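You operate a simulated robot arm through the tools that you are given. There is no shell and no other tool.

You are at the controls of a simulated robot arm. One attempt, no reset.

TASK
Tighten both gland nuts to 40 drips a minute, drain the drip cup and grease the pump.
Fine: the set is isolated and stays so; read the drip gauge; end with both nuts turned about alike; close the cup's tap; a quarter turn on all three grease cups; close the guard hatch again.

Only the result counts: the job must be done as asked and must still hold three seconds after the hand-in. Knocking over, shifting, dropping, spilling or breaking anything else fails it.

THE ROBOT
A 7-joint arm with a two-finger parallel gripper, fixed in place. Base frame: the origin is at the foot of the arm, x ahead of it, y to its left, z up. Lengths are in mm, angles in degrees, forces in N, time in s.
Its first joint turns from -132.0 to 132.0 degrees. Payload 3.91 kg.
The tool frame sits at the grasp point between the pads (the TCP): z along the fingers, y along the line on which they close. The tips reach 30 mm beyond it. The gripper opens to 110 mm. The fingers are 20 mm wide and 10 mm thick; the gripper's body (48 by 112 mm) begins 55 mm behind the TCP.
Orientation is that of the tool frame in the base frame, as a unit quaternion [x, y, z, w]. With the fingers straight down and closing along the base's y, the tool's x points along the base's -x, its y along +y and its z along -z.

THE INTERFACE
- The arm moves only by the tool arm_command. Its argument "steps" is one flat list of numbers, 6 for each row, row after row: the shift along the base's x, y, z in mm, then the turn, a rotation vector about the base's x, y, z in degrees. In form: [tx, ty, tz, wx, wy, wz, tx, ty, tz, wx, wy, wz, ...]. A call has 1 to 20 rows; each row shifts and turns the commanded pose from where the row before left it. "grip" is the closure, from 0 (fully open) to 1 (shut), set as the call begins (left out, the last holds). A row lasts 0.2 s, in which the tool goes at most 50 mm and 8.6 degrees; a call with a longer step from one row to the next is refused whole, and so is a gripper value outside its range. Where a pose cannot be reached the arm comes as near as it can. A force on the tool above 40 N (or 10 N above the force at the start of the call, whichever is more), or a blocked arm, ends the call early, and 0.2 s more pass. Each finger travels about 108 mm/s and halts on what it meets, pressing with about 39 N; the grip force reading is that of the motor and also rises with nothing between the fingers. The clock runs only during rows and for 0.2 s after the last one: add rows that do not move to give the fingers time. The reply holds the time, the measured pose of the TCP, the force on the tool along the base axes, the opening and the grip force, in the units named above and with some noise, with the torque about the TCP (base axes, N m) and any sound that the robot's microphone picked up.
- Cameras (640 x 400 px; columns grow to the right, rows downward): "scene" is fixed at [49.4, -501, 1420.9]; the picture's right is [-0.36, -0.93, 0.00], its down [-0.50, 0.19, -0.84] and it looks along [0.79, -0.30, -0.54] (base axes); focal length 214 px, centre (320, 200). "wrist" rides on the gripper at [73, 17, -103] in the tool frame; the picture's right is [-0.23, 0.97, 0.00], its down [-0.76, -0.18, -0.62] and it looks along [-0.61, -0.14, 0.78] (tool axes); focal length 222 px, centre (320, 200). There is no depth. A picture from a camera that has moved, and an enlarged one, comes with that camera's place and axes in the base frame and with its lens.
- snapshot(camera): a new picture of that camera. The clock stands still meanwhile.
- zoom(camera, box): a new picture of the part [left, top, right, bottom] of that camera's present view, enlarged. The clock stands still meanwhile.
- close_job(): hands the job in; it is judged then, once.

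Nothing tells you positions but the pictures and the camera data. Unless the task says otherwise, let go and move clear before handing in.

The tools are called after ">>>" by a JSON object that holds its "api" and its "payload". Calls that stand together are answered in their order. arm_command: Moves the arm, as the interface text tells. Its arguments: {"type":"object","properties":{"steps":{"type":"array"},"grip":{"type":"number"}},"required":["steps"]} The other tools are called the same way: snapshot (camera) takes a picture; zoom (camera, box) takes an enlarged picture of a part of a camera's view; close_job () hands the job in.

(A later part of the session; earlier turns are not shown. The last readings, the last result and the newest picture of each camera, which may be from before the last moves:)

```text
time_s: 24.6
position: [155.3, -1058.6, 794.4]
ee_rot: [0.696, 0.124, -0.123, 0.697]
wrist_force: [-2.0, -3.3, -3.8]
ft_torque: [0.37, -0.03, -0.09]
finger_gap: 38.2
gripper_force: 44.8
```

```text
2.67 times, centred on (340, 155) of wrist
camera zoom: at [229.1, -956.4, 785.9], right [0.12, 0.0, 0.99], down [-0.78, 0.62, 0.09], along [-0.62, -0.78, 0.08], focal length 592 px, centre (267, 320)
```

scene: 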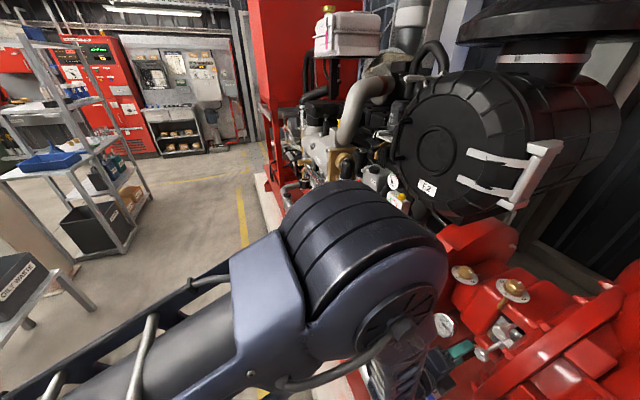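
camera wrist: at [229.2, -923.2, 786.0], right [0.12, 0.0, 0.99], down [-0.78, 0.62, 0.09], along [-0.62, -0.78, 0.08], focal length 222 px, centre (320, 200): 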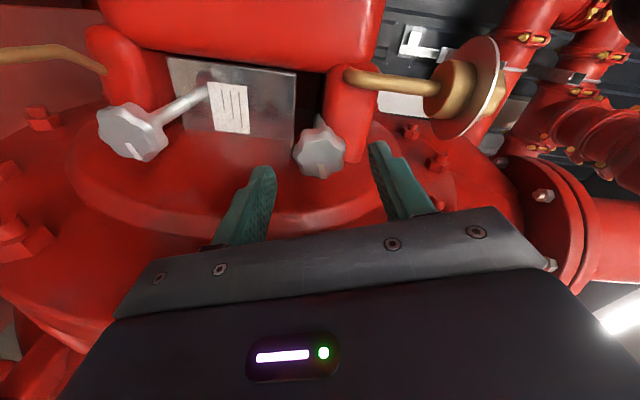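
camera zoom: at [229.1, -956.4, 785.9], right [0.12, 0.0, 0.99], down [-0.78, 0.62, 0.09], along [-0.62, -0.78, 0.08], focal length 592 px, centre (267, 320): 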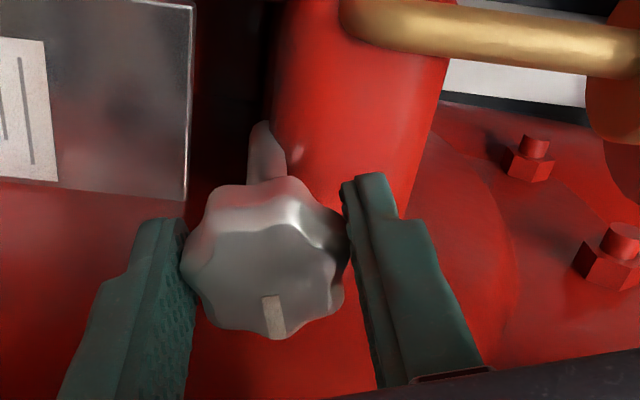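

The upper nut is held (38 mm gap). I'll turn it clockwise about 32° and see how the gauge responds.

>>> {"api": "arm_command", "payload": {"steps": [0, 0, 0, 0, -8, 0, 0, 0, 0, 0, -8, 0, 0, 0, 0, 0, -8, 0, 0, 0, 0, 0, -8, 0, 0, 0, 0, 0, 0, 0]}}

>>> {"api": "snapshot", "payload": {"camera": "wrist"}}

>>> {"api": "zoom", "payload": {"camera": "wrist", "box": [220, 80, 460, 230]}}

>>> {"api": "snapshot", "payload": {"camera": "scene"}}

```text
time_s: 25.8
position: [155.4, -1058.2, 794.3]
ee_rot: [0.702, -0.074, 0.075, 0.704]
wrist_force: [-3.4, -21.3, -2.6]
ft_torque: [0.46, -0.01, 0.39]
finger_gap: 38.2
gripper_force: 45.4
```

```text
taken
camera wrist: at [222.8, -956.4, 826.7], right [-0.43, 0.0, 0.9], down [-0.71, 0.62, -0.34], along [-0.56, -0.78, -0.26], focal length 222 px, centre (320, 200)
```

wrist: 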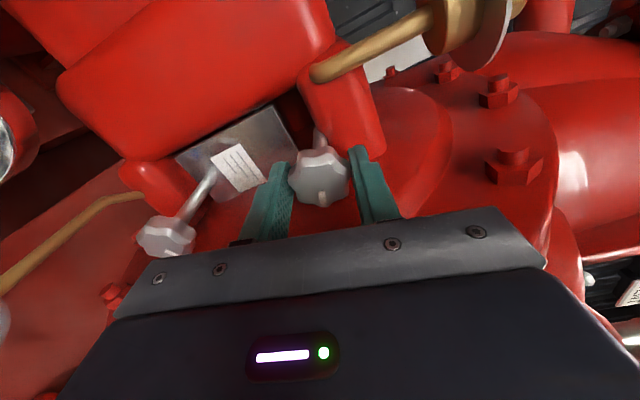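

```text
2.67 times, centred on (340, 155) of wrist
camera zoom: at [222.8, -956.4, 826.7], right [-0.43, 0.0, 0.9], down [-0.71, 0.62, -0.34], along [-0.56, -0.78, -0.26], focal length 592 px, centre (267, 320)
```

zoom: 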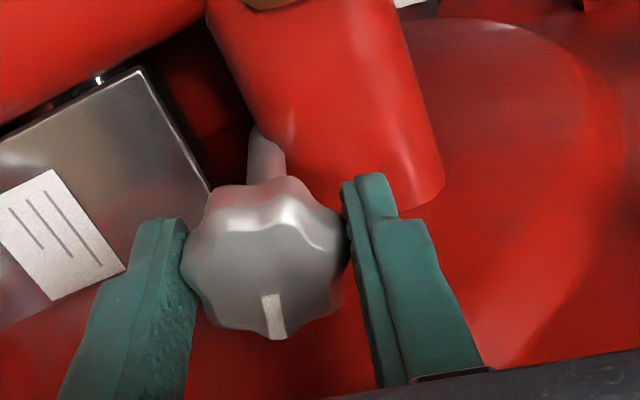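

```text
taken
```

scene: 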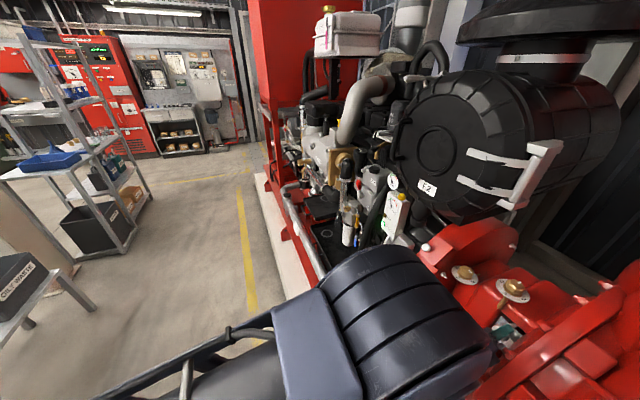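

>>> {"api": "arm_command", "payload": {"steps": [0, 0, 0, 0, 0, 0, 0, 0, 0, 0, 0, 0, 0, 20, 0, 0, 0, 0, 0, 25, 0, 0, 0, 0, 0, 25, 0, 0, 0, 0, 0, 25, 0, 0, 0, 0, 0, 25, 0, 0, 0, 0, 0, 20, 0, 0, 0, 0], "grip": 0.42}}

>>> {"api": "snapshot", "payload": {"camera": "wrist"}}

>>> {"api": "zoom", "payload": {"camera": "wrist", "box": [0, 0, 160, 100]}}

>>> {"api": "zoom", "payload": {"camera": "wrist", "box": [180, 80, 360, 180]}}

```text
time_s: 27.6
position: [155.1, -916.3, 795.3]
ee_rot: [0.702, -0.074, 0.075, 0.704]
wrist_force: [0.1, 0.0, 0.3]
ft_torque: [-0.02, 0.0, 0.01]
finger_gap: 63.8
gripper_force: 0.1
```

```text
taken
camera wrist: at [222.3, -814.1, 827.1], right [-0.42, 0.0, 0.91], down [-0.71, 0.62, -0.33], along [-0.56, -0.78, -0.26], focal length 222 px, centre (320, 200)
```

wrist: 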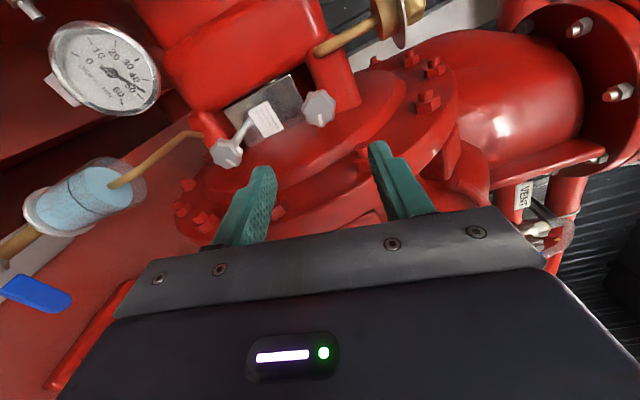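

```text
4.00 times, centred on (80, 50) of wrist
camera zoom: at [222.3, -814.1, 827.1], right [-0.42, 0.0, 0.91], down [-0.71, 0.62, -0.33], along [-0.56, -0.78, -0.26], focal length 888 px, centre (1280, 800)
```

zoom: 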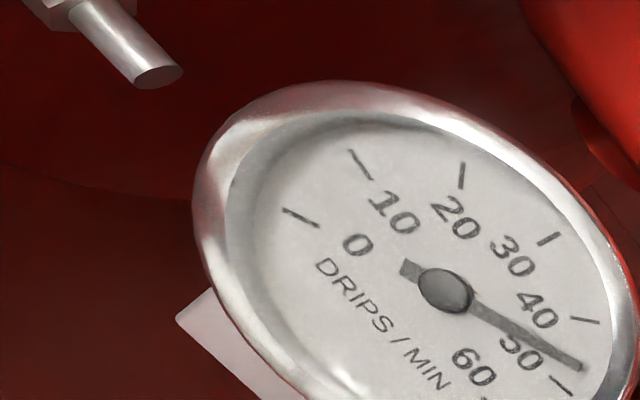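

```text
3.56 times, centred on (270, 130) of wrist
camera zoom: at [222.3, -814.1, 827.1], right [-0.42, 0.0, 0.91], down [-0.71, 0.62, -0.33], along [-0.56, -0.78, -0.26], focal length 790 px, centre (498, 449)
```

zoom: 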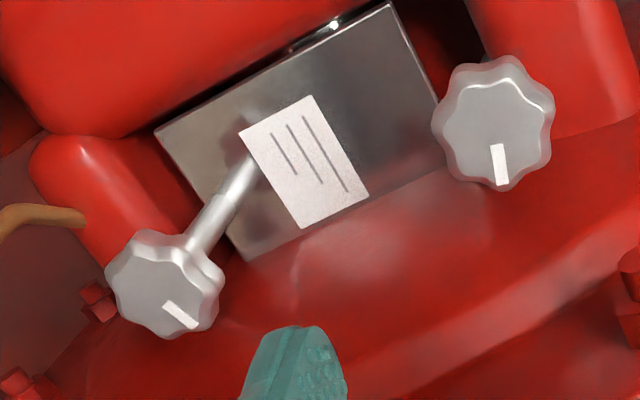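

The gauge fell from about 53 to about 47 with 32° on the upper nut. Next I'll go down to the lower nut at (155, -1076, 661) and give it a similar turn.

>>> {"api": "arm_command", "payload": {"steps": [0, 0, -33.5, 0, 8, 0, 0, 0, -33.5, 0, 8, 0, 0, 0, -33.5, 0, 8, 0, 0, 0, -33.5, 0, 8, 0, 0, -25, 0, 0, 0, 0, 0, -25, 0, 0, 0, 0, 0, -25, 0, 0, 0, 0, 0, -25, 0, 0, 0, 0]}}

>>> {"api": "snapshot", "payload": {"camera": "wrist"}}

>>> {"api": "snapshot", "payload": {"camera": "scene"}}

```text
time_s: 29.4
position: [154.7, -1020.5, 661.9]
ee_rot: [0.695, 0.124, -0.122, 0.697]
wrist_force: [0.5, 0.0, -0.3]
ft_torque: [0.0, -0.03, 0.02]
finger_gap: 64.0
gripper_force: 0.0
```

```text
taken
camera wrist: at [228.3, -917.6, 651.4], right [0.12, 0.0, 0.99], down [-0.78, 0.62, 0.09], along [-0.62, -0.78, 0.08], focal length 222 px, centre (320, 200)
```

wrist: 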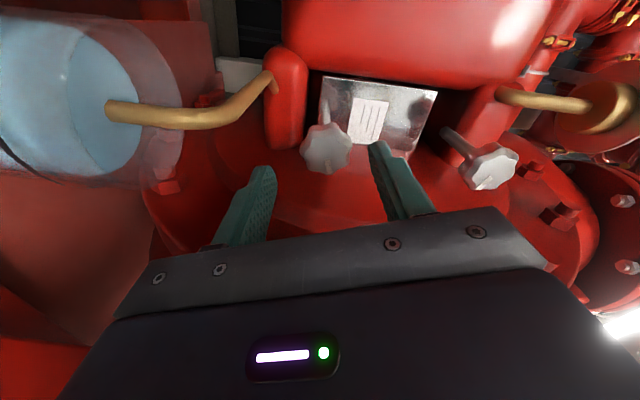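

```text
taken
```

scene: 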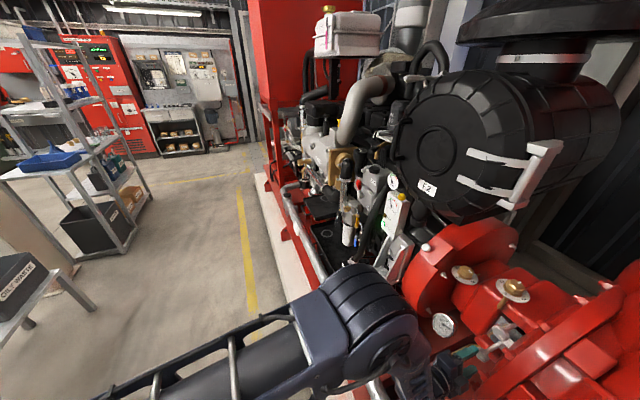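

>>> {"api": "zoom", "payload": {"camera": "wrist", "box": [220, 80, 460, 230]}}

>>> {"api": "zoom", "payload": {"camera": "scene", "box": [420, 300, 520, 360]}}

```text
2.67 times, centred on (340, 155) of wrist
camera zoom: at [228.3, -917.6, 651.4], right [0.12, 0.0, 0.99], down [-0.78, 0.62, 0.09], along [-0.62, -0.78, 0.08], focal length 592 px, centre (267, 320)
```

zoom: 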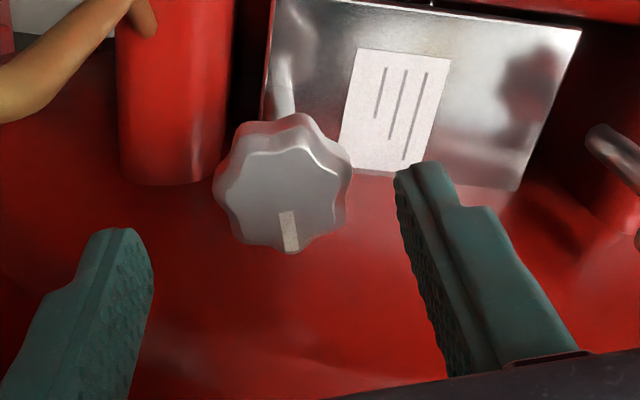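

```text
6.40 times, centred on (470, 330) of scene
camera zoom: at [49.4, -501.0, 1420.9], right [-0.36, -0.93, 0.0], down [-0.5, 0.19, -0.84], along [0.79, -0.3, -0.54], focal length 1373 px, centre (-640, -632)
```

zoom: 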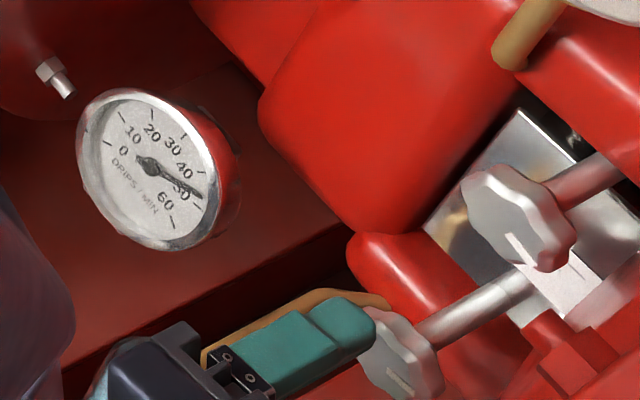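

>>> {"api": "arm_command", "payload": {"steps": [0.5, -8, 2.5, 0, 0, 0, 0.5, -8, 2.5, 0, 0, 0, 0, -8, 0, 0, 0, 0, 0, -7, 0, 0, 0, 0, 0, -7, 0, 0, 0, 0]}}

>>> {"api": "zoom", "payload": {"camera": "wrist", "box": [220, 80, 460, 230]}}

```text
time_s: 30.6
position: [156.9, -1056.5, 663.8]
ee_rot: [0.696, 0.123, -0.122, 0.697]
wrist_force: [-0.5, -1.1, 0.8]
ft_torque: [-0.02, -0.01, 0.02]
finger_gap: 63.7
gripper_force: 0.1
```

```text
2.67 times, centred on (340, 155) of wrist
camera zoom: at [230.2, -953.8, 656.0], right [0.12, 0.0, 0.99], down [-0.78, 0.62, 0.09], along [-0.62, -0.78, 0.08], focal length 592 px, centre (267, 320)
```

zoom: 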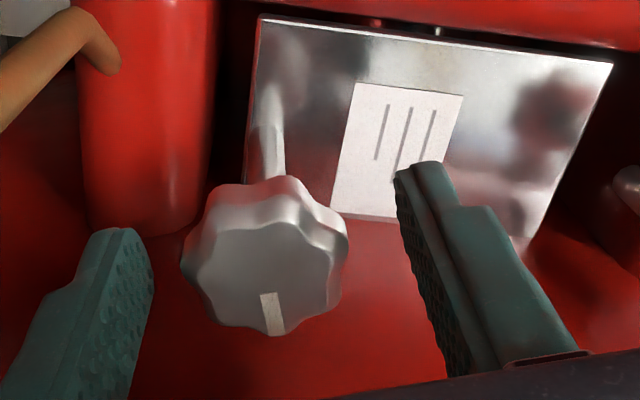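

>>> {"api": "arm_command", "payload": {"steps": [0, 0, 0, 0, 0, 0, 0, 0, 0, 0, 0, 0, 0, 0, 0, 0, 0, 0], "grip": 1}}

>>> {"api": "arm_command", "payload": {"steps": [0, 0, 0, 0, -8, 0, 0, 0, 0, 0, -8, 0, 0, 0, 0, 0, -8, 0, 0, 0, 0, 0, -8, 0, 0, 0, 0, 0, -4, 0, 0, 0, 0, 0, 0, 0]}}

>>> {"api": "snapshot", "payload": {"camera": "scene"}}

>>> {"api": "zoom", "payload": {"camera": "scene", "box": [420, 300, 520, 360]}}

>>> {"api": "snapshot", "payload": {"camera": "wrist"}}

```text
time_s: 31.4
position: [155.6, -1055.6, 664.0]
ee_rot: [0.696, 0.124, -0.123, 0.696]
wrist_force: [-2.0, -1.8, -6.8]
ft_torque: [0.26, 0.02, 0.09]
finger_gap: 38.0
gripper_force: 45.7
```

```text
time_s: 32.8
position: [156.8, -1055.9, 665.3]
ee_rot: [0.7, -0.099, 0.098, 0.701]
wrist_force: [-9.2, 15.1, -7.2]
ft_torque: [0.09, 0.02, 0.24]
finger_gap: 38.2
gripper_force: 45.0
```

```text
taken
```

scene: 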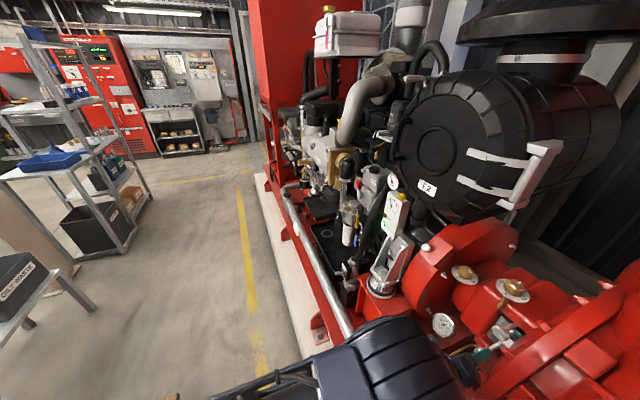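

```text
6.40 times, centred on (470, 330) of scene
camera zoom: at [49.4, -501.0, 1420.9], right [-0.36, -0.93, 0.0], down [-0.5, 0.19, -0.84], along [0.79, -0.3, -0.54], focal length 1373 px, centre (-640, -632)
```

zoom: 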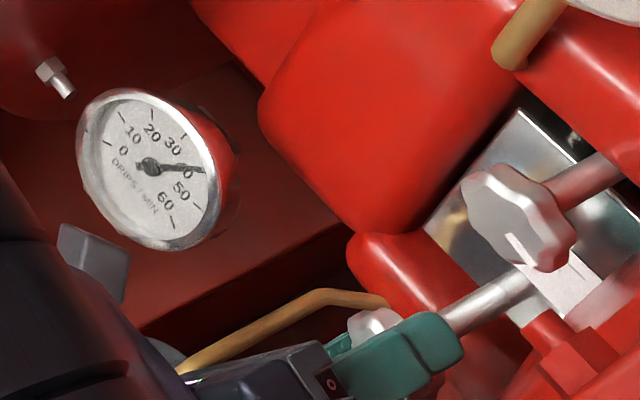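

```text
taken
camera wrist: at [221.4, -953.9, 701.8], right [-0.49, 0.0, 0.87], down [-0.68, 0.62, -0.38], along [-0.54, -0.78, -0.3], focal length 222 px, centre (320, 200)
```

wrist: 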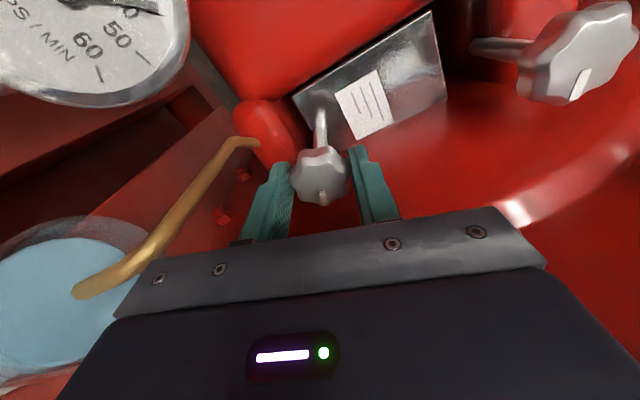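

>>> {"api": "zoom", "payload": {"camera": "scene", "box": [430, 308, 462, 340]}}

>>> {"api": "zoom", "payload": {"camera": "wrist", "box": [0, 0, 200, 110]}}

```text
12.50 times, centred on (446, 324) of scene
camera zoom: at [49.4, -501.0, 1420.9], right [-0.36, -0.93, 0.0], down [-0.5, 0.19, -0.84], along [0.79, -0.3, -0.54], focal length 2681 px, centre (-1255, -1350)
```

zoom: 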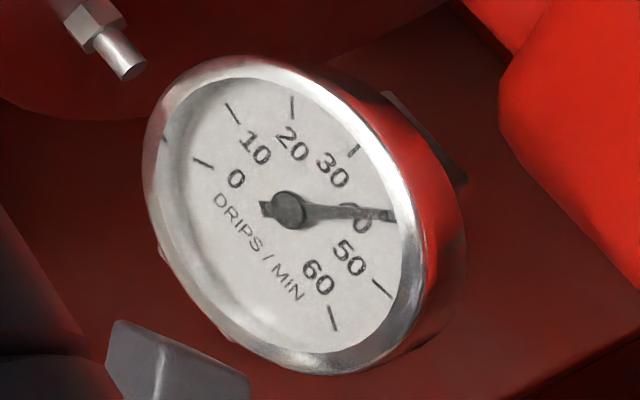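

```text
3.20 times, centred on (100, 55) of wrist
camera zoom: at [221.4, -953.9, 701.8], right [-0.49, 0.0, 0.87], down [-0.68, 0.62, -0.38], along [-0.54, -0.78, -0.3], focal length 711 px, centre (1024, 664)
```

zoom: 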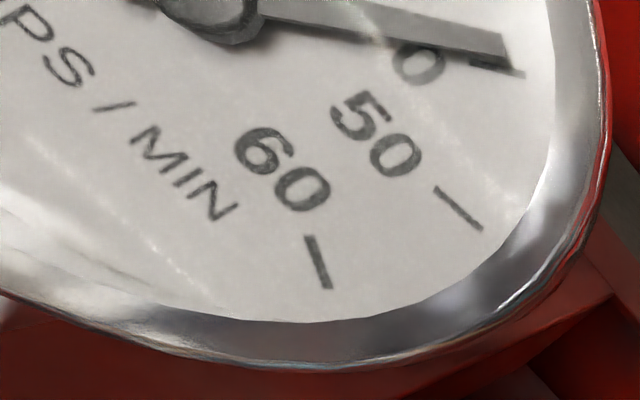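

>>> {"api": "arm_command", "payload": {"steps": [0, 0, 0, 0, 0, 0, 0, 0, 0, 0, 0, 0, 0, 20, 0, 0, 0, 0, 0, 25, 0, 0, 0, 0, 0, 25, 0, 0, 0, 0, 0, 25, 5, 0, 0, 0, 0, 25, 10, 0, 0, 0, 0, 20, 20, 0, 0, 0], "grip": 0.42}}

>>> {"api": "snapshot", "payload": {"camera": "wrist"}}

>>> {"api": "zoom", "payload": {"camera": "scene", "box": [430, 308, 462, 340]}}

>>> {"api": "zoom", "payload": {"camera": "wrist", "box": [0, 0, 200, 125]}}

>>> {"api": "zoom", "payload": {"camera": "wrist", "box": [180, 60, 440, 200]}}

```text
time_s: 34.5
position: [156.5, -916.1, 702.1]
ee_rot: [0.699, -0.098, 0.099, 0.702]
wrist_force: [-0.5, -0.1, 0.3]
ft_torque: [-0.02, 0.02, 0.0]
finger_gap: 63.6
gripper_force: 0.1
```

```text
taken
camera wrist: at [222.9, -814.1, 737.9], right [-0.49, 0.0, 0.87], down [-0.68, 0.62, -0.38], along [-0.54, -0.78, -0.3], focal length 222 px, centre (320, 200)
```

wrist: 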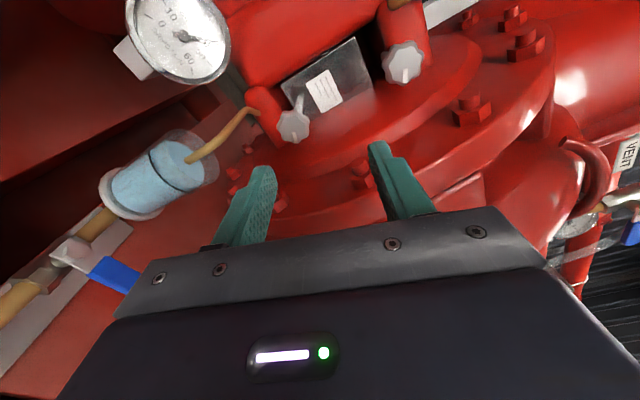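

```text
12.50 times, centred on (446, 324) of scene
camera zoom: at [49.4, -501.0, 1420.9], right [-0.36, -0.93, 0.0], down [-0.5, 0.19, -0.84], along [0.79, -0.3, -0.54], focal length 2681 px, centre (-1255, -1350)
```

zoom: 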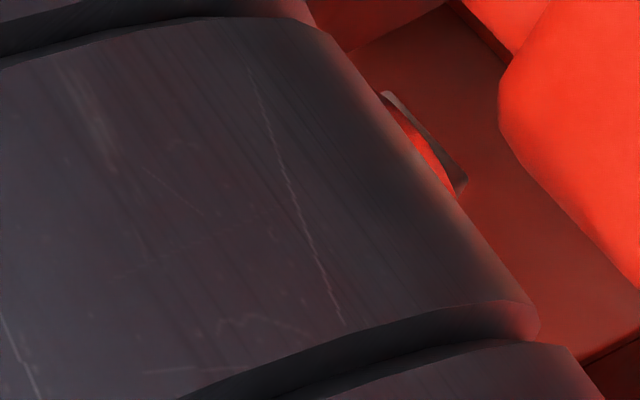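

```text
3.20 times, centred on (100, 62) of wrist
camera zoom: at [222.9, -814.1, 737.9], right [-0.49, 0.0, 0.87], down [-0.68, 0.62, -0.38], along [-0.54, -0.78, -0.3], focal length 711 px, centre (1024, 640)
```

zoom: 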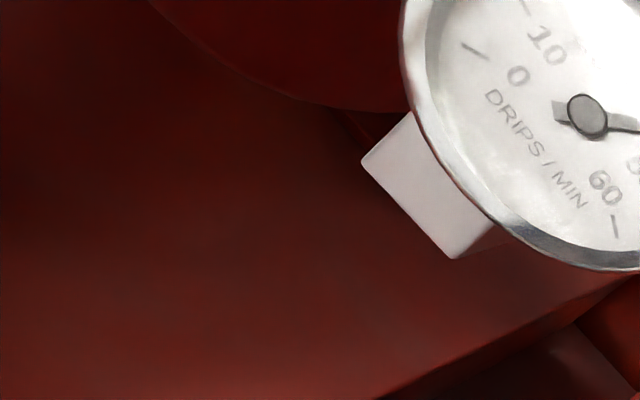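

```text
2.46 times, centred on (310, 130) of wrist
camera zoom: at [222.9, -814.1, 737.9], right [-0.49, 0.0, 0.87], down [-0.68, 0.62, -0.38], along [-0.54, -0.78, -0.3], focal length 547 px, centre (345, 372)
```

zoom: 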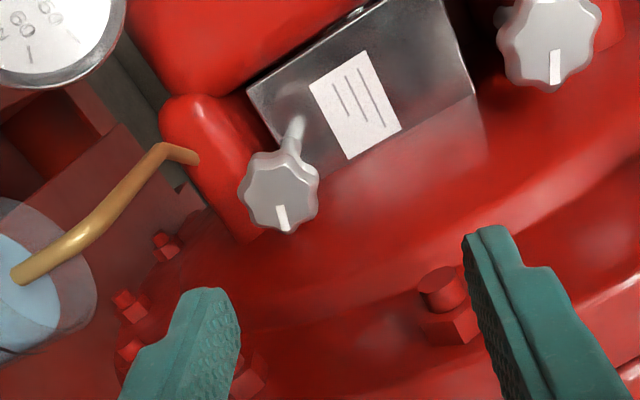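

>>> {"api": "zoom", "payload": {"camera": "wrist", "box": [115, 0, 243, 85]}}

>>> {"api": "zoom", "payload": {"camera": "wrist", "box": [0, 120, 240, 320]}}

```text
4.71 times, centred on (179, 42) of wrist
camera zoom: at [222.9, -814.1, 737.9], right [-0.49, 0.0, 0.87], down [-0.68, 0.62, -0.38], along [-0.54, -0.78, -0.3], focal length 1045 px, centre (984, 941)
```

zoom: 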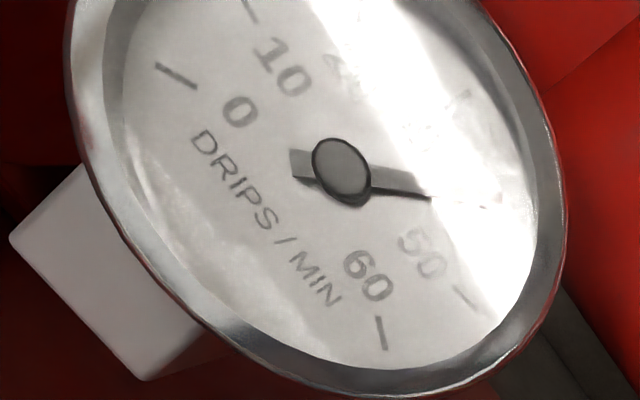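

```text
2.00 times, centred on (120, 220) of wrist
camera zoom: at [222.9, -814.1, 737.9], right [-0.49, 0.0, 0.87], down [-0.68, 0.62, -0.38], along [-0.54, -0.78, -0.3], focal length 444 px, centre (720, 160)
```

zoom: 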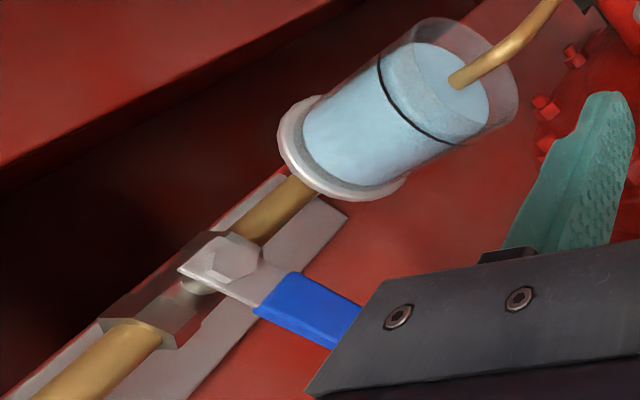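

Gauge appears at about 40; I'll check again later. Next is the cup's tap: its lever pivots at about (196, -927, 499) on a horizontal drain pipe and points -x, i.e. closed. I'll back away, roll the tool round and turn it to point down.

>>> {"api": "arm_command", "payload": {"steps": [0, 20, 15, 0, 8.2, 0, 0, 20, 15, 0, 8.2, 0, 0, 20, 15, 0, 8.2, 0, 0, 20, 15, 0, 8.2, 0, 0, 10, 15, 0, 8.2, 0, 0, 10, 15, 0, 8.2, 0, 0, 10, 15, 0, 8.2, 0, 0, 0, 15, 0, 8.2, 0, 0, 0, 15, 0, 8.2, 0, 0, 0, 15, 0, 8.2, 0, 0, 0, 0, 0, 8.2, 0, 0, 0, 0, 0, 8.2, 0, 0, 0, 0, 0, 8.2, 0, 0, 0, 0, 0, 8.2, 0, 0, 0, 0, 0, 8.2, 0, 0, 0, 0, 0, 8.2, 0]}}

>>> {"api": "arm_command", "payload": {"steps": [0, 0, 0, 0, 8.2, 0, 0, 0, 0, 0, 8.2, 0, 0, 0, 0, 0, 8.2, 0, 0, 0, 0, 0, 8.2, 0, 0, 0, 0, 0, 8.2, 0, 0, 0, 0, 0, 8.2, 0, 0, 0, 0, 0, 8.2, 0, 0, 0, 0, 0, 7.4, 0]}}

>>> {"api": "snapshot", "payload": {"camera": "scene"}}

>>> {"api": "zoom", "payload": {"camera": "scene", "box": [430, 308, 462, 340]}}

```text
time_s: 38.0
position: [156.2, -806.7, 850.8]
ee_rot: [0.378, 0.599, -0.597, 0.377]
wrist_force: [-0.3, 0.7, 0.3]
ft_torque: [0.04, 0.03, 0.05]
finger_gap: 63.8
gripper_force: 0.2
```

```text
time_s: 39.8
position: [156.5, -806.6, 850.9]
ee_rot: [0.002, 0.707, -0.707, -0.001]
wrist_force: [-0.2, 0.0, 0.9]
ft_torque: [0.02, -0.02, -0.03]
finger_gap: 63.9
gripper_force: 0.0
```

```text
taken
```

scene: 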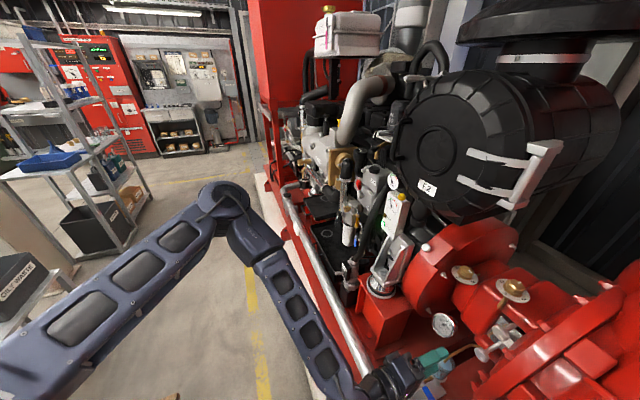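

```text
12.50 times, centred on (446, 324) of scene
camera zoom: at [49.4, -501.0, 1420.9], right [-0.36, -0.93, 0.0], down [-0.5, 0.19, -0.84], along [0.79, -0.3, -0.54], focal length 2681 px, centre (-1255, -1350)
```

zoom: 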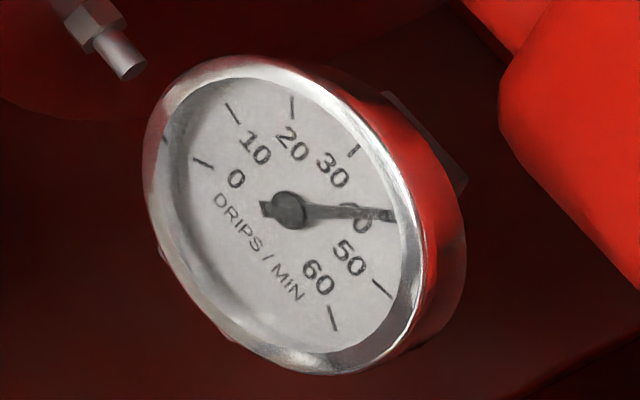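

The gauge reads 39–40 by my tick geometry (32° on the upper nut, 36° on the lower). Now I'll tilt the tool straight down above the tap lever.

>>> {"api": "arm_command", "payload": {"steps": [0, 0, 0, 8.2, 0, 0, 0, 0, 0, 8.2, 0, 0, 0, 0, 0, 8.2, 0, 0, 0, 0, 0, 8.2, 0, 0, 0, 0, 0, 8.2, 0, 0, 0, -15, 0, 8.2, 0, 0, 0, -15, 0, 8.2, 0, 0, 0, -15, 0, 8.2, 0, 0, 0, -20, 0, 8.2, 0, 0, 0, -25, 0, 8.2, 0, 0, 0, -25, 0, 8, 0, 0]}}

>>> {"api": "arm_command", "payload": {"steps": [-1, -2, -20, 0, 0, 0, -1, -2, -20, 0, 0, 0, -1, -2, -20, 0, 0, 0, -1, 0, -20, 0, 0, 0, -1, 0, -20, 0, 0, 0, 0, 0, -20, 0, 0, 0, 0, 0, -20, 0, 0, 0]}}

>>> {"api": "snapshot", "payload": {"camera": "wrist"}}

>>> {"api": "snapshot", "payload": {"camera": "scene"}}

```text
time_s: 42.1
position: [156.9, -922.5, 853.9]
ee_rot: [0.001, 1.0, 0.002, -0.003]
wrist_force: [0.3, 0.0, 0.5]
ft_torque: [0.05, 0.03, 0.02]
finger_gap: 63.8
gripper_force: 0.0
```

```text
time_s: 43.8
position: [152.3, -927.1, 710.8]
ee_rot: [-0.001, 1.0, 0.001, -0.001]
wrist_force: [-0.4, 0.6, 1.2]
ft_torque: [0.0, -0.01, 0.02]
finger_gap: 63.7
gripper_force: 0.0
```

```text
taken
camera wrist: at [80.0, -911.4, 814.7], right [0.23, 0.97, 0.0], down [0.76, -0.18, 0.62], along [0.6, -0.14, -0.78], focal length 222 px, centre (320, 200)
```

wrist: 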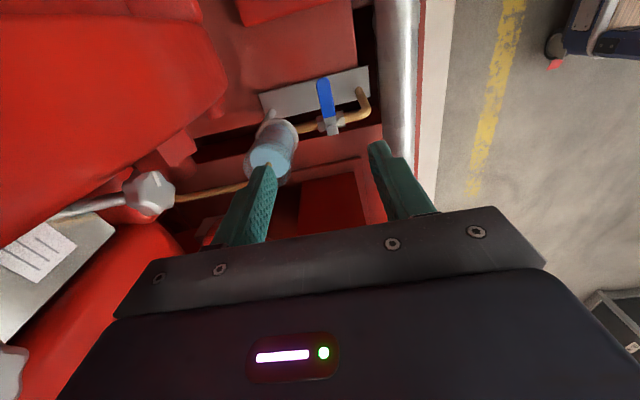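

```text
taken
```

scene: 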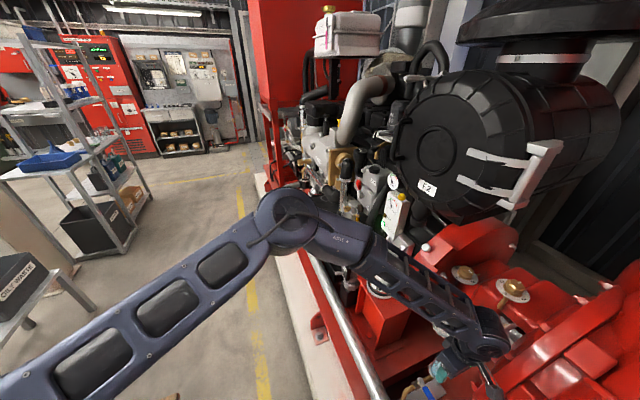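

>>> {"api": "zoom", "payload": {"camera": "wrist", "box": [230, 50, 430, 175]}}

>>> {"api": "zoom", "payload": {"camera": "scene", "box": [390, 340, 490, 400]}}

```text
3.20 times, centred on (330, 112) of wrist
camera zoom: at [80.0, -911.4, 814.7], right [0.23, 0.97, 0.0], down [0.76, -0.18, 0.62], along [0.6, -0.14, -0.78], focal length 711 px, centre (288, 480)
```

zoom: 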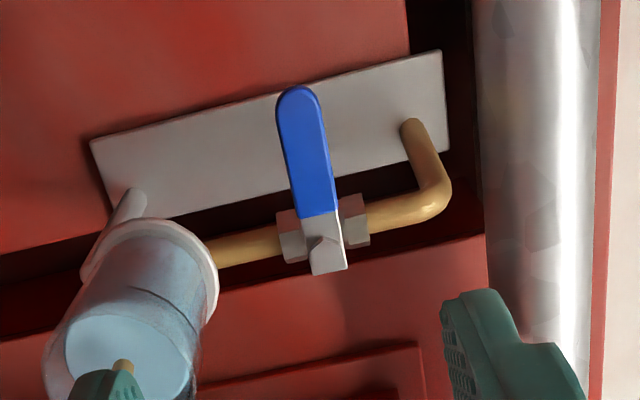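

```text
6.40 times, centred on (440, 370) of scene
camera zoom: at [49.4, -501.0, 1420.9], right [-0.36, -0.93, 0.0], down [-0.5, 0.19, -0.84], along [0.79, -0.3, -0.54], focal length 1373 px, centre (-448, -888)
```

zoom: 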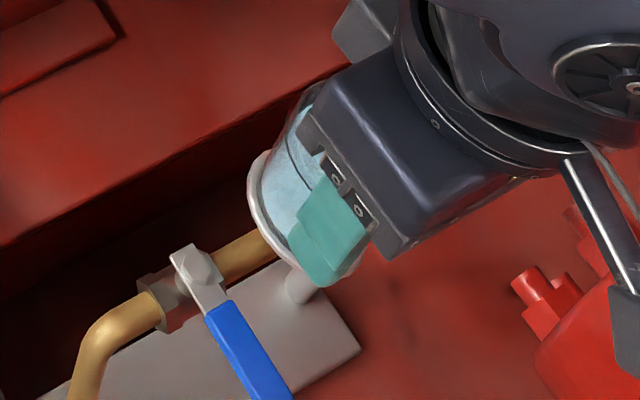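

>>> {"api": "arm_command", "payload": {"steps": [-1, 2, -20, 0, 0, 0, -1, 2, -20, 0, 0, 0, -1, 2, -20, 0, 0, 0, 0, 2, -20, 0, 0, 0, 0, 0, -20, 0, 0, 0, 0, 0, -20, 0, 0, 0, 0, 0, -20, 0, 0, 0, 0, 0, -20, 0, 0, 0]}}

>>> {"api": "snapshot", "payload": {"camera": "wrist"}}

>>> {"api": "zoom", "payload": {"camera": "scene", "box": [390, 340, 490, 400]}}

```text
time_s: 45.5
position: [149.1, -918.7, 550.9]
ee_rot: [-0.001, 1.0, 0.002, -0.001]
wrist_force: [-0.2, -0.6, -0.6]
ft_torque: [0.0, 0.0, -0.06]
finger_gap: 63.9
gripper_force: 0.0
```

```text
taken
camera wrist: at [76.1, -903.4, 655.3], right [0.23, 0.97, 0.0], down [0.76, -0.18, 0.62], along [0.6, -0.14, -0.78], focal length 222 px, centre (320, 200)
```

wrist: 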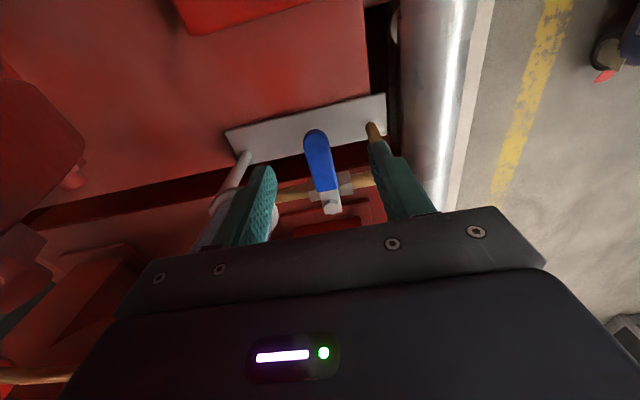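

```text
6.40 times, centred on (440, 370) of scene
camera zoom: at [49.4, -501.0, 1420.9], right [-0.36, -0.93, 0.0], down [-0.5, 0.19, -0.84], along [0.79, -0.3, -0.54], focal length 1373 px, centre (-448, -888)
```

zoom: 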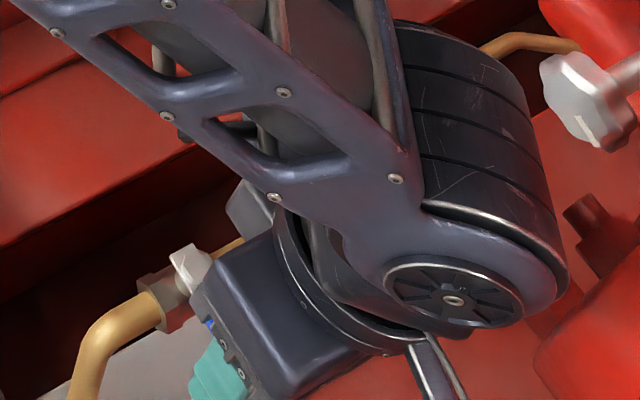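

>>> {"api": "arm_command", "payload": {"steps": [0, 0, -8, 0, 0, 0, 0, 0, -8, 0, 0, 0, 0, 0, -8, 0, 0, 0]}}

>>> {"api": "zoom", "payload": {"camera": "wrist", "box": [200, 80, 460, 230]}}

```text
time_s: 46.4
position: [147.6, -918.8, 526.6]
ee_rot: [0.0, 1.0, 0.002, -0.002]
wrist_force: [0.0, -0.8, 0.6]
ft_torque: [0.0, -0.02, 0.01]
finger_gap: 63.8
gripper_force: 0.0
```

```text
2.46 times, centred on (330, 155) of wrist
camera zoom: at [75.7, -903.2, 630.1], right [0.23, 0.97, 0.0], down [0.76, -0.18, 0.62], along [0.6, -0.14, -0.78], focal length 547 px, centre (295, 311)
```

zoom: 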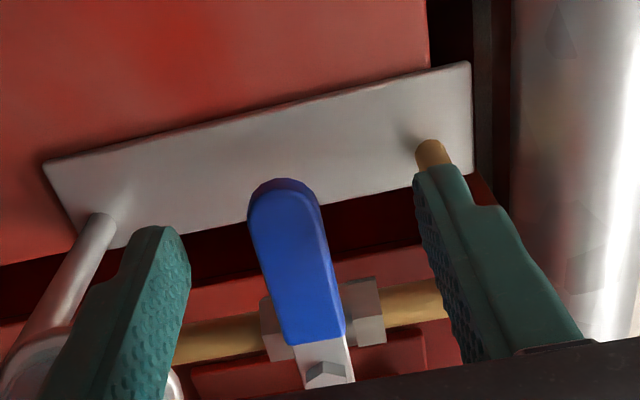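

>>> {"api": "arm_command", "payload": {"steps": [0, 0, 0, 0, 0, 0, 0, 0, 0, 0, 0, 0, 0, 0, 0, 0, 0, 0], "grip": 1}}

>>> {"api": "zoom", "payload": {"camera": "wrist", "box": [200, 80, 460, 230]}}

```text
time_s: 47.1
position: [148.0, -918.3, 525.6]
ee_rot: [0.0, 1.0, 0.001, -0.001]
wrist_force: [-1.1, -16.5, -8.3]
ft_torque: [-0.35, 0.15, -0.74]
finger_gap: 17.5
gripper_force: 44.8
```

```text
2.46 times, centred on (330, 155) of wrist
camera zoom: at [75.7, -903.8, 630.2], right [0.23, 0.97, 0.0], down [0.76, -0.18, 0.62], along [0.6, -0.14, -0.78], focal length 547 px, centre (295, 311)
```

zoom: 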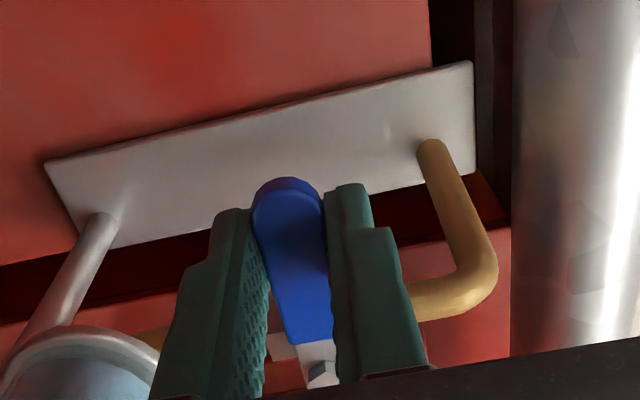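

The lever is held. I'll swing it towards +y (away from the cup) on an arc about the pivot, starting with 24° to check it moves freely.

>>> {"api": "arm_command", "payload": {"steps": [0.46, 6.54, 0, 0, 0, -8, 1.36, 6.41, 0, 0, 0, -8, 2.24, 6.17, 0, 0, 0, -8]}}

>>> {"api": "zoom", "payload": {"camera": "wrist", "box": [120, 60, 460, 250]}}

```text
time_s: 48.0
position: [152.6, -901.3, 526.9]
ee_rot: [0.208, 0.978, 0.002, -0.001]
wrist_force: [-1.6, -9.4, -3.4]
ft_torque: [-0.03, 0.9, -0.43]
finger_gap: 17.7
gripper_force: 45.0
```

```text
1.88 times, centred on (290, 155) of wrist
camera zoom: at [93.0, -856.9, 630.3], right [0.61, 0.8, 0.0], down [0.62, -0.48, 0.62], along [0.49, -0.37, -0.78], focal length 418 px, centre (376, 285)
```

zoom: 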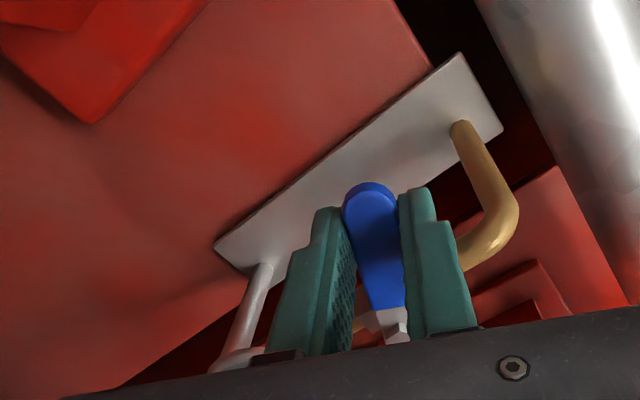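

>>> {"api": "arm_command", "payload": {"steps": [3.08, 5.79, 0, 0, 0, -8, 3.86, 5.3, 0, 0, 0, -8, 4.55, 4.72, 0, 0, 0, -8, 5.17, 4.03, 0, 0, 0, -8]}}

>>> {"api": "arm_command", "payload": {"steps": [5.68, 3.28, 0, 0, 0, -8, 6.08, 2.46, 0, 0, 0, -8, 6.36, 1.59, 0, 0, 0, -8, 6.52, 0.68, 0, 0, 0, -8]}}

>>> {"api": "snapshot", "payload": {"camera": "wrist"}}

>>> {"api": "zoom", "payload": {"camera": "scene", "box": [390, 320, 490, 400]}}

```text
time_s: 49.0
position: [168.7, -879.4, 526.7]
ee_rot: [0.471, 0.882, 0.002, -0.001]
wrist_force: [-12.8, -8.9, -4.5]
ft_torque: [-0.45, 0.08, -0.72]
finger_gap: 17.7
gripper_force: 45.5
```

```text
time_s: 50.0
position: [193.6, -873.3, 527.5]
ee_rot: [0.696, 0.718, 0.002, -0.001]
wrist_force: [-16.0, -8.7, -5.8]
ft_torque: [-0.62, 0.51, -0.83]
finger_gap: 17.6
gripper_force: 44.9
```

```text
taken
camera wrist: at [208.2, -801.1, 630.3], right [0.98, -0.2, 0.0], down [-0.16, -0.77, 0.62], along [-0.12, -0.61, -0.78], focal length 222 px, centre (320, 200)
```

wrist: 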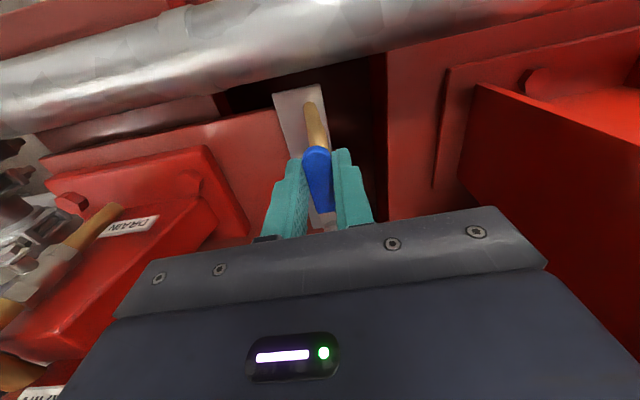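

```text
5.00 times, centred on (440, 360) of scene
camera zoom: at [49.4, -501.0, 1420.9], right [-0.36, -0.93, 0.0], down [-0.5, 0.19, -0.84], along [0.79, -0.3, -0.54], focal length 1072 px, centre (-280, -600)
```

zoom: 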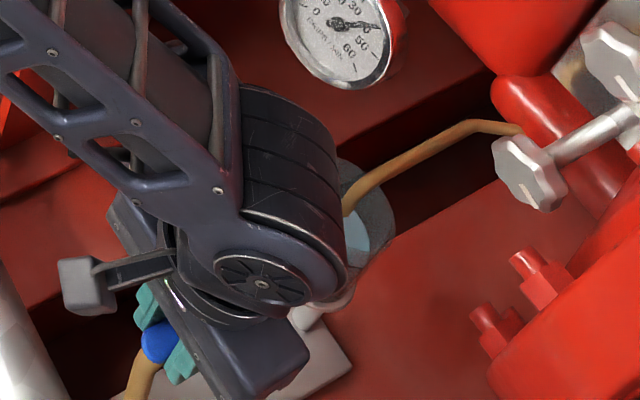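

The tap is open along the pipe. I'll hold it and wait while the cup drains.

>>> {"api": "arm_command", "payload": {"steps": [0, 0, 0, 0, 0, 0, 0, 0, 0, 0, 0, 0, 0, 0, 0, 0, 0, 0, 0, 0, 0, 0, 0, 0, 0, 0, 0, 0, 0, 0, 0, 0, 0, 0, 0, 0, 0, 0, 0, 0, 0, 0, 0, 0, 0, 0, 0, 0, 0, 0, 0, 0, 0, 0, 0, 0, 0, 0, 0, 0, 0, 0, 0, 0, 0, 0, 0, 0, 0, 0, 0, 0, 0, 0, 0, 0, 0, 0, 0, 0, 0, 0, 0, 0, 0, 0, 0, 0, 0, 0]}}

>>> {"api": "zoom", "payload": {"camera": "scene", "box": [390, 320, 490, 400]}}

```text
time_s: 53.1
position: [193.7, -873.1, 525.6]
ee_rot: [0.694, 0.719, 0.002, 0.0]
wrist_force: [-16.8, -1.3, -5.5]
ft_torque: [-0.05, 0.67, -0.85]
finger_gap: 17.4
gripper_force: 44.8
```

```text
5.00 times, centred on (440, 360) of scene
camera zoom: at [49.4, -501.0, 1420.9], right [-0.36, -0.93, 0.0], down [-0.5, 0.19, -0.84], along [0.79, -0.3, -0.54], focal length 1072 px, centre (-280, -600)
```

zoom: 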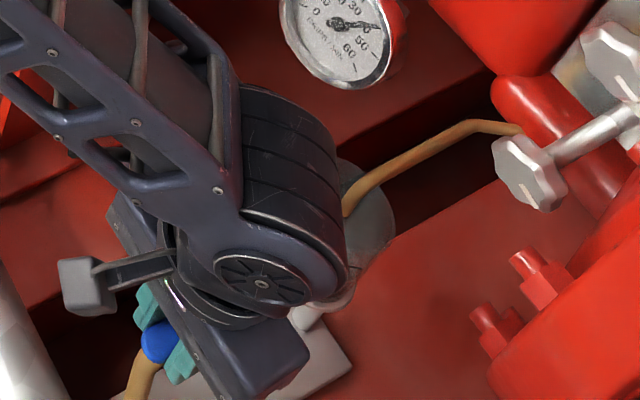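

>>> {"api": "arm_command", "payload": {"steps": [0, 0, 0, 0, 0, 0, 0, 0, 0, 0, 0, 0, 0, 0, 0, 0, 0, 0, 0, 0, 0, 0, 0, 0, 0, 0, 0, 0, 0, 0, 0, 0, 0, 0, 0, 0, 0, 0, 0, 0, 0, 0, 0, 0, 0, 0, 0, 0, 0, 0, 0, 0, 0, 0, 0, 0, 0, 0, 0, 0, 0, 0, 0, 0, 0, 0, 0, 0, 0, 0, 0, 0, 0, 0, 0, 0, 0, 0, 0, 0, 0, 0, 0, 0, 0, 0, 0, 0, 0, 0]}}

>>> {"api": "arm_command", "payload": {"steps": [-6.52, -0.68, 0, 0, 0, 8, -6.36, -1.59, 0, 0, 0, 8, -6.08, -2.46, 0, 0, 0, 8, -5.68, -3.28, 0, 0, 0, 8, -5.17, -4.03, 0, 0, 0, 8, -4.55, -4.72, 0, 0, 0, 8]}}

>>> {"api": "arm_command", "payload": {"steps": [-3.86, -5.3, 0, 0, 0, 8, -3.08, -5.79, 0, 0, 0, 8, -2.24, -6.17, 0, 0, 0, 8, -1.36, -6.41, 0, 0, 0, 8, -0.46, -6.54, 0, 0, 0, 8, 0, 0, 0, 0, 0, 0]}}

>>> {"api": "snapshot", "payload": {"camera": "wrist"}}

```text
time_s: 56.4
position: [192.5, -873.1, 527.6]
ee_rot: [0.695, 0.719, 0.002, -0.001]
wrist_force: [-18.2, 3.1, -5.4]
ft_torque: [0.2, 0.46, -0.91]
finger_gap: 17.8
gripper_force: 45.1
```

```text
time_s: 57.8
position: [159.5, -890.1, 526.3]
ee_rot: [0.342, 0.94, 0.001, -0.001]
wrist_force: [-24.5, -0.8, -14.0]
ft_torque: [-0.23, 0.69, -0.87]
finger_gap: 17.6
gripper_force: 44.9
```

```text
time_s: 59.1
position: [148.2, -920.2, 526.7]
ee_rot: [0.0, 1.0, 0.001, -0.002]
wrist_force: [-20.1, -4.2, -11.5]
ft_torque: [-0.13, 0.36, -0.18]
finger_gap: 17.8
gripper_force: 45.0
```

```text
taken
camera wrist: at [76.1, -904.2, 630.5], right [0.23, 0.97, 0.0], down [0.76, -0.18, 0.62], along [0.61, -0.14, -0.78], focal length 222 px, centre (320, 200)
```

wrist: 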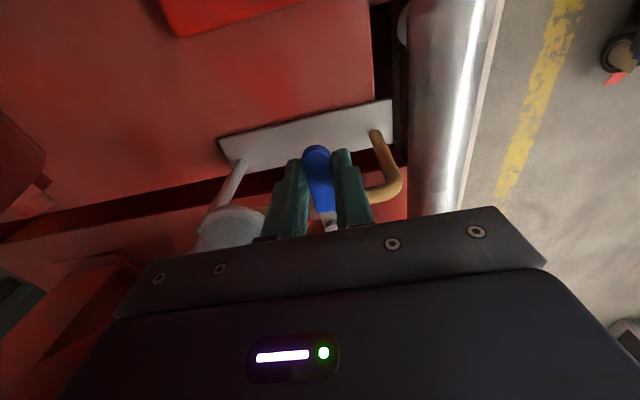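

>>> {"api": "arm_command", "payload": {"steps": [0, 0, 0, 0, 0, 0, 0, 0, 0, 0, 0, 0, 0, 0, 15, 0, 0, 0, 0, 0, 25, 0, 0, 0, 0, 0, 25, 0, 0, 0, 0, 0, 25, 0, 0, 0, 0, 0, 25, 0, 0, 0, 0, 0, 25, 0, 0, 0, 0, 0, 25, 0, 0, 0, 0, 0, 25, 0, 0, 0], "grip": 0.42}}

>>> {"api": "zoom", "payload": {"camera": "wrist", "box": [230, 50, 430, 175]}}

>>> {"api": "zoom", "payload": {"camera": "scene", "box": [390, 320, 490, 400]}}

```text
time_s: 61.4
position: [149.4, -919.3, 717.8]
ee_rot: [0.0, 1.0, 0.002, 0.0]
wrist_force: [0.4, -0.6, -0.9]
ft_torque: [-0.01, 0.03, 0.03]
finger_gap: 63.8
gripper_force: 0.1
```

```text
3.20 times, centred on (330, 112) of wrist
camera zoom: at [77.8, -904.1, 821.9], right [0.23, 0.97, 0.0], down [0.76, -0.18, 0.62], along [0.61, -0.14, -0.78], focal length 711 px, centre (288, 480)
```

zoom: 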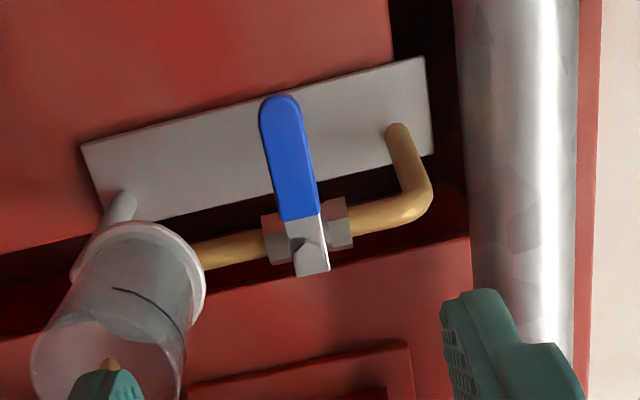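

```text
5.00 times, centred on (440, 360) of scene
camera zoom: at [49.4, -501.0, 1420.9], right [-0.36, -0.93, 0.0], down [-0.5, 0.19, -0.84], along [0.79, -0.3, -0.54], focal length 1072 px, centre (-280, -600)
```

zoom: 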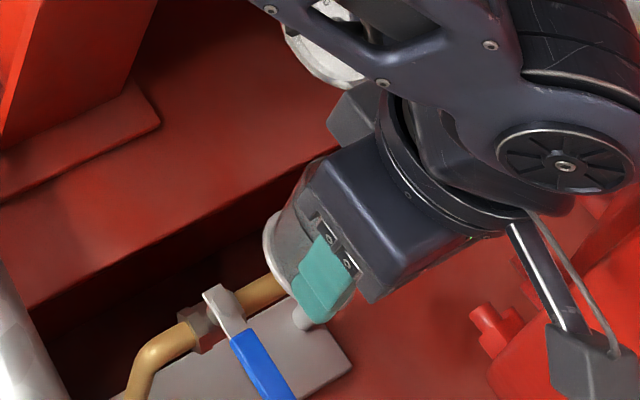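

The cup is empty and the tap is back in its closed position. Now I'll go up and take a closer look at the grease cups and the guard hatch with the tool pitched 45° towards them.

>>> {"api": "arm_command", "payload": {"steps": [0, 10, 20, 0, 0, -8.2, 0, 10, 20, 0, 0, -8.2, 5, 10, 20, 0, 0, -8.2, 10, 10, 20, 0, 0, -8.2, 10, 10, 20, 0, 0, -8.2, 10, 10, 20, 0, 0, -8.2, 10, 10, 20, 0, 0, -8.2, 10, 10, 20, 0, 0, -8.2, 10, 10, 20, 0, 0, -8.2, 10, 0, 20, 0, 0, -8.2, 10, 0, 20, 0, 0, -8, 10, 0, 10, -7.5, 0, 0, 10, 0, 0, -7.5, 0, 0, 10, 0, 0, -7.5, 0, 0, 10, 0, 0, -7.5, 0, 0, 0, 0, 0, -7.5, 0, 0, 0, 0, 0, -7.5, 0, 0]}}

>>> {"api": "snapshot", "payload": {"camera": "wrist"}}

>>> {"api": "snapshot", "payload": {"camera": "scene"}}

```text
time_s: 65.0
position: [274.9, -830.5, 947.6]
ee_rot: [0.653, 0.654, -0.269, 0.271]
wrist_force: [-0.4, -0.2, -0.2]
ft_torque: [0.0, 0.0, 0.02]
finger_gap: 64.0
gripper_force: 0.1
```

```text
taken
camera wrist: at [291.3, -705.9, 969.6], right [0.97, -0.16, 0.16], down [-0.18, -0.1, 0.98], along [-0.14, -0.98, -0.13], focal length 222 px, centre (320, 200)
```

wrist: 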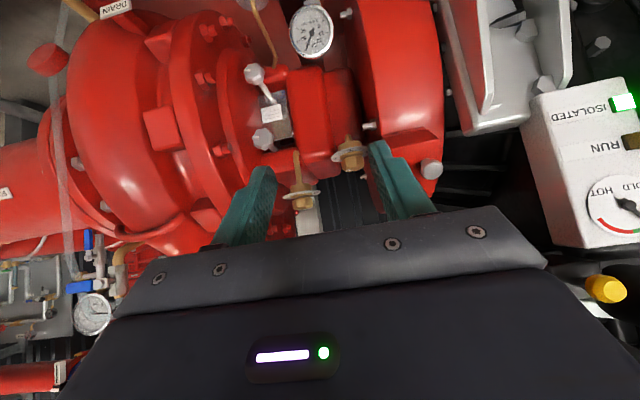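

```text
taken
```

scene: 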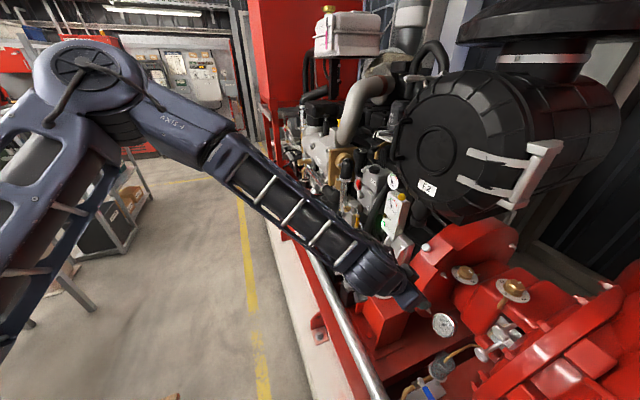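

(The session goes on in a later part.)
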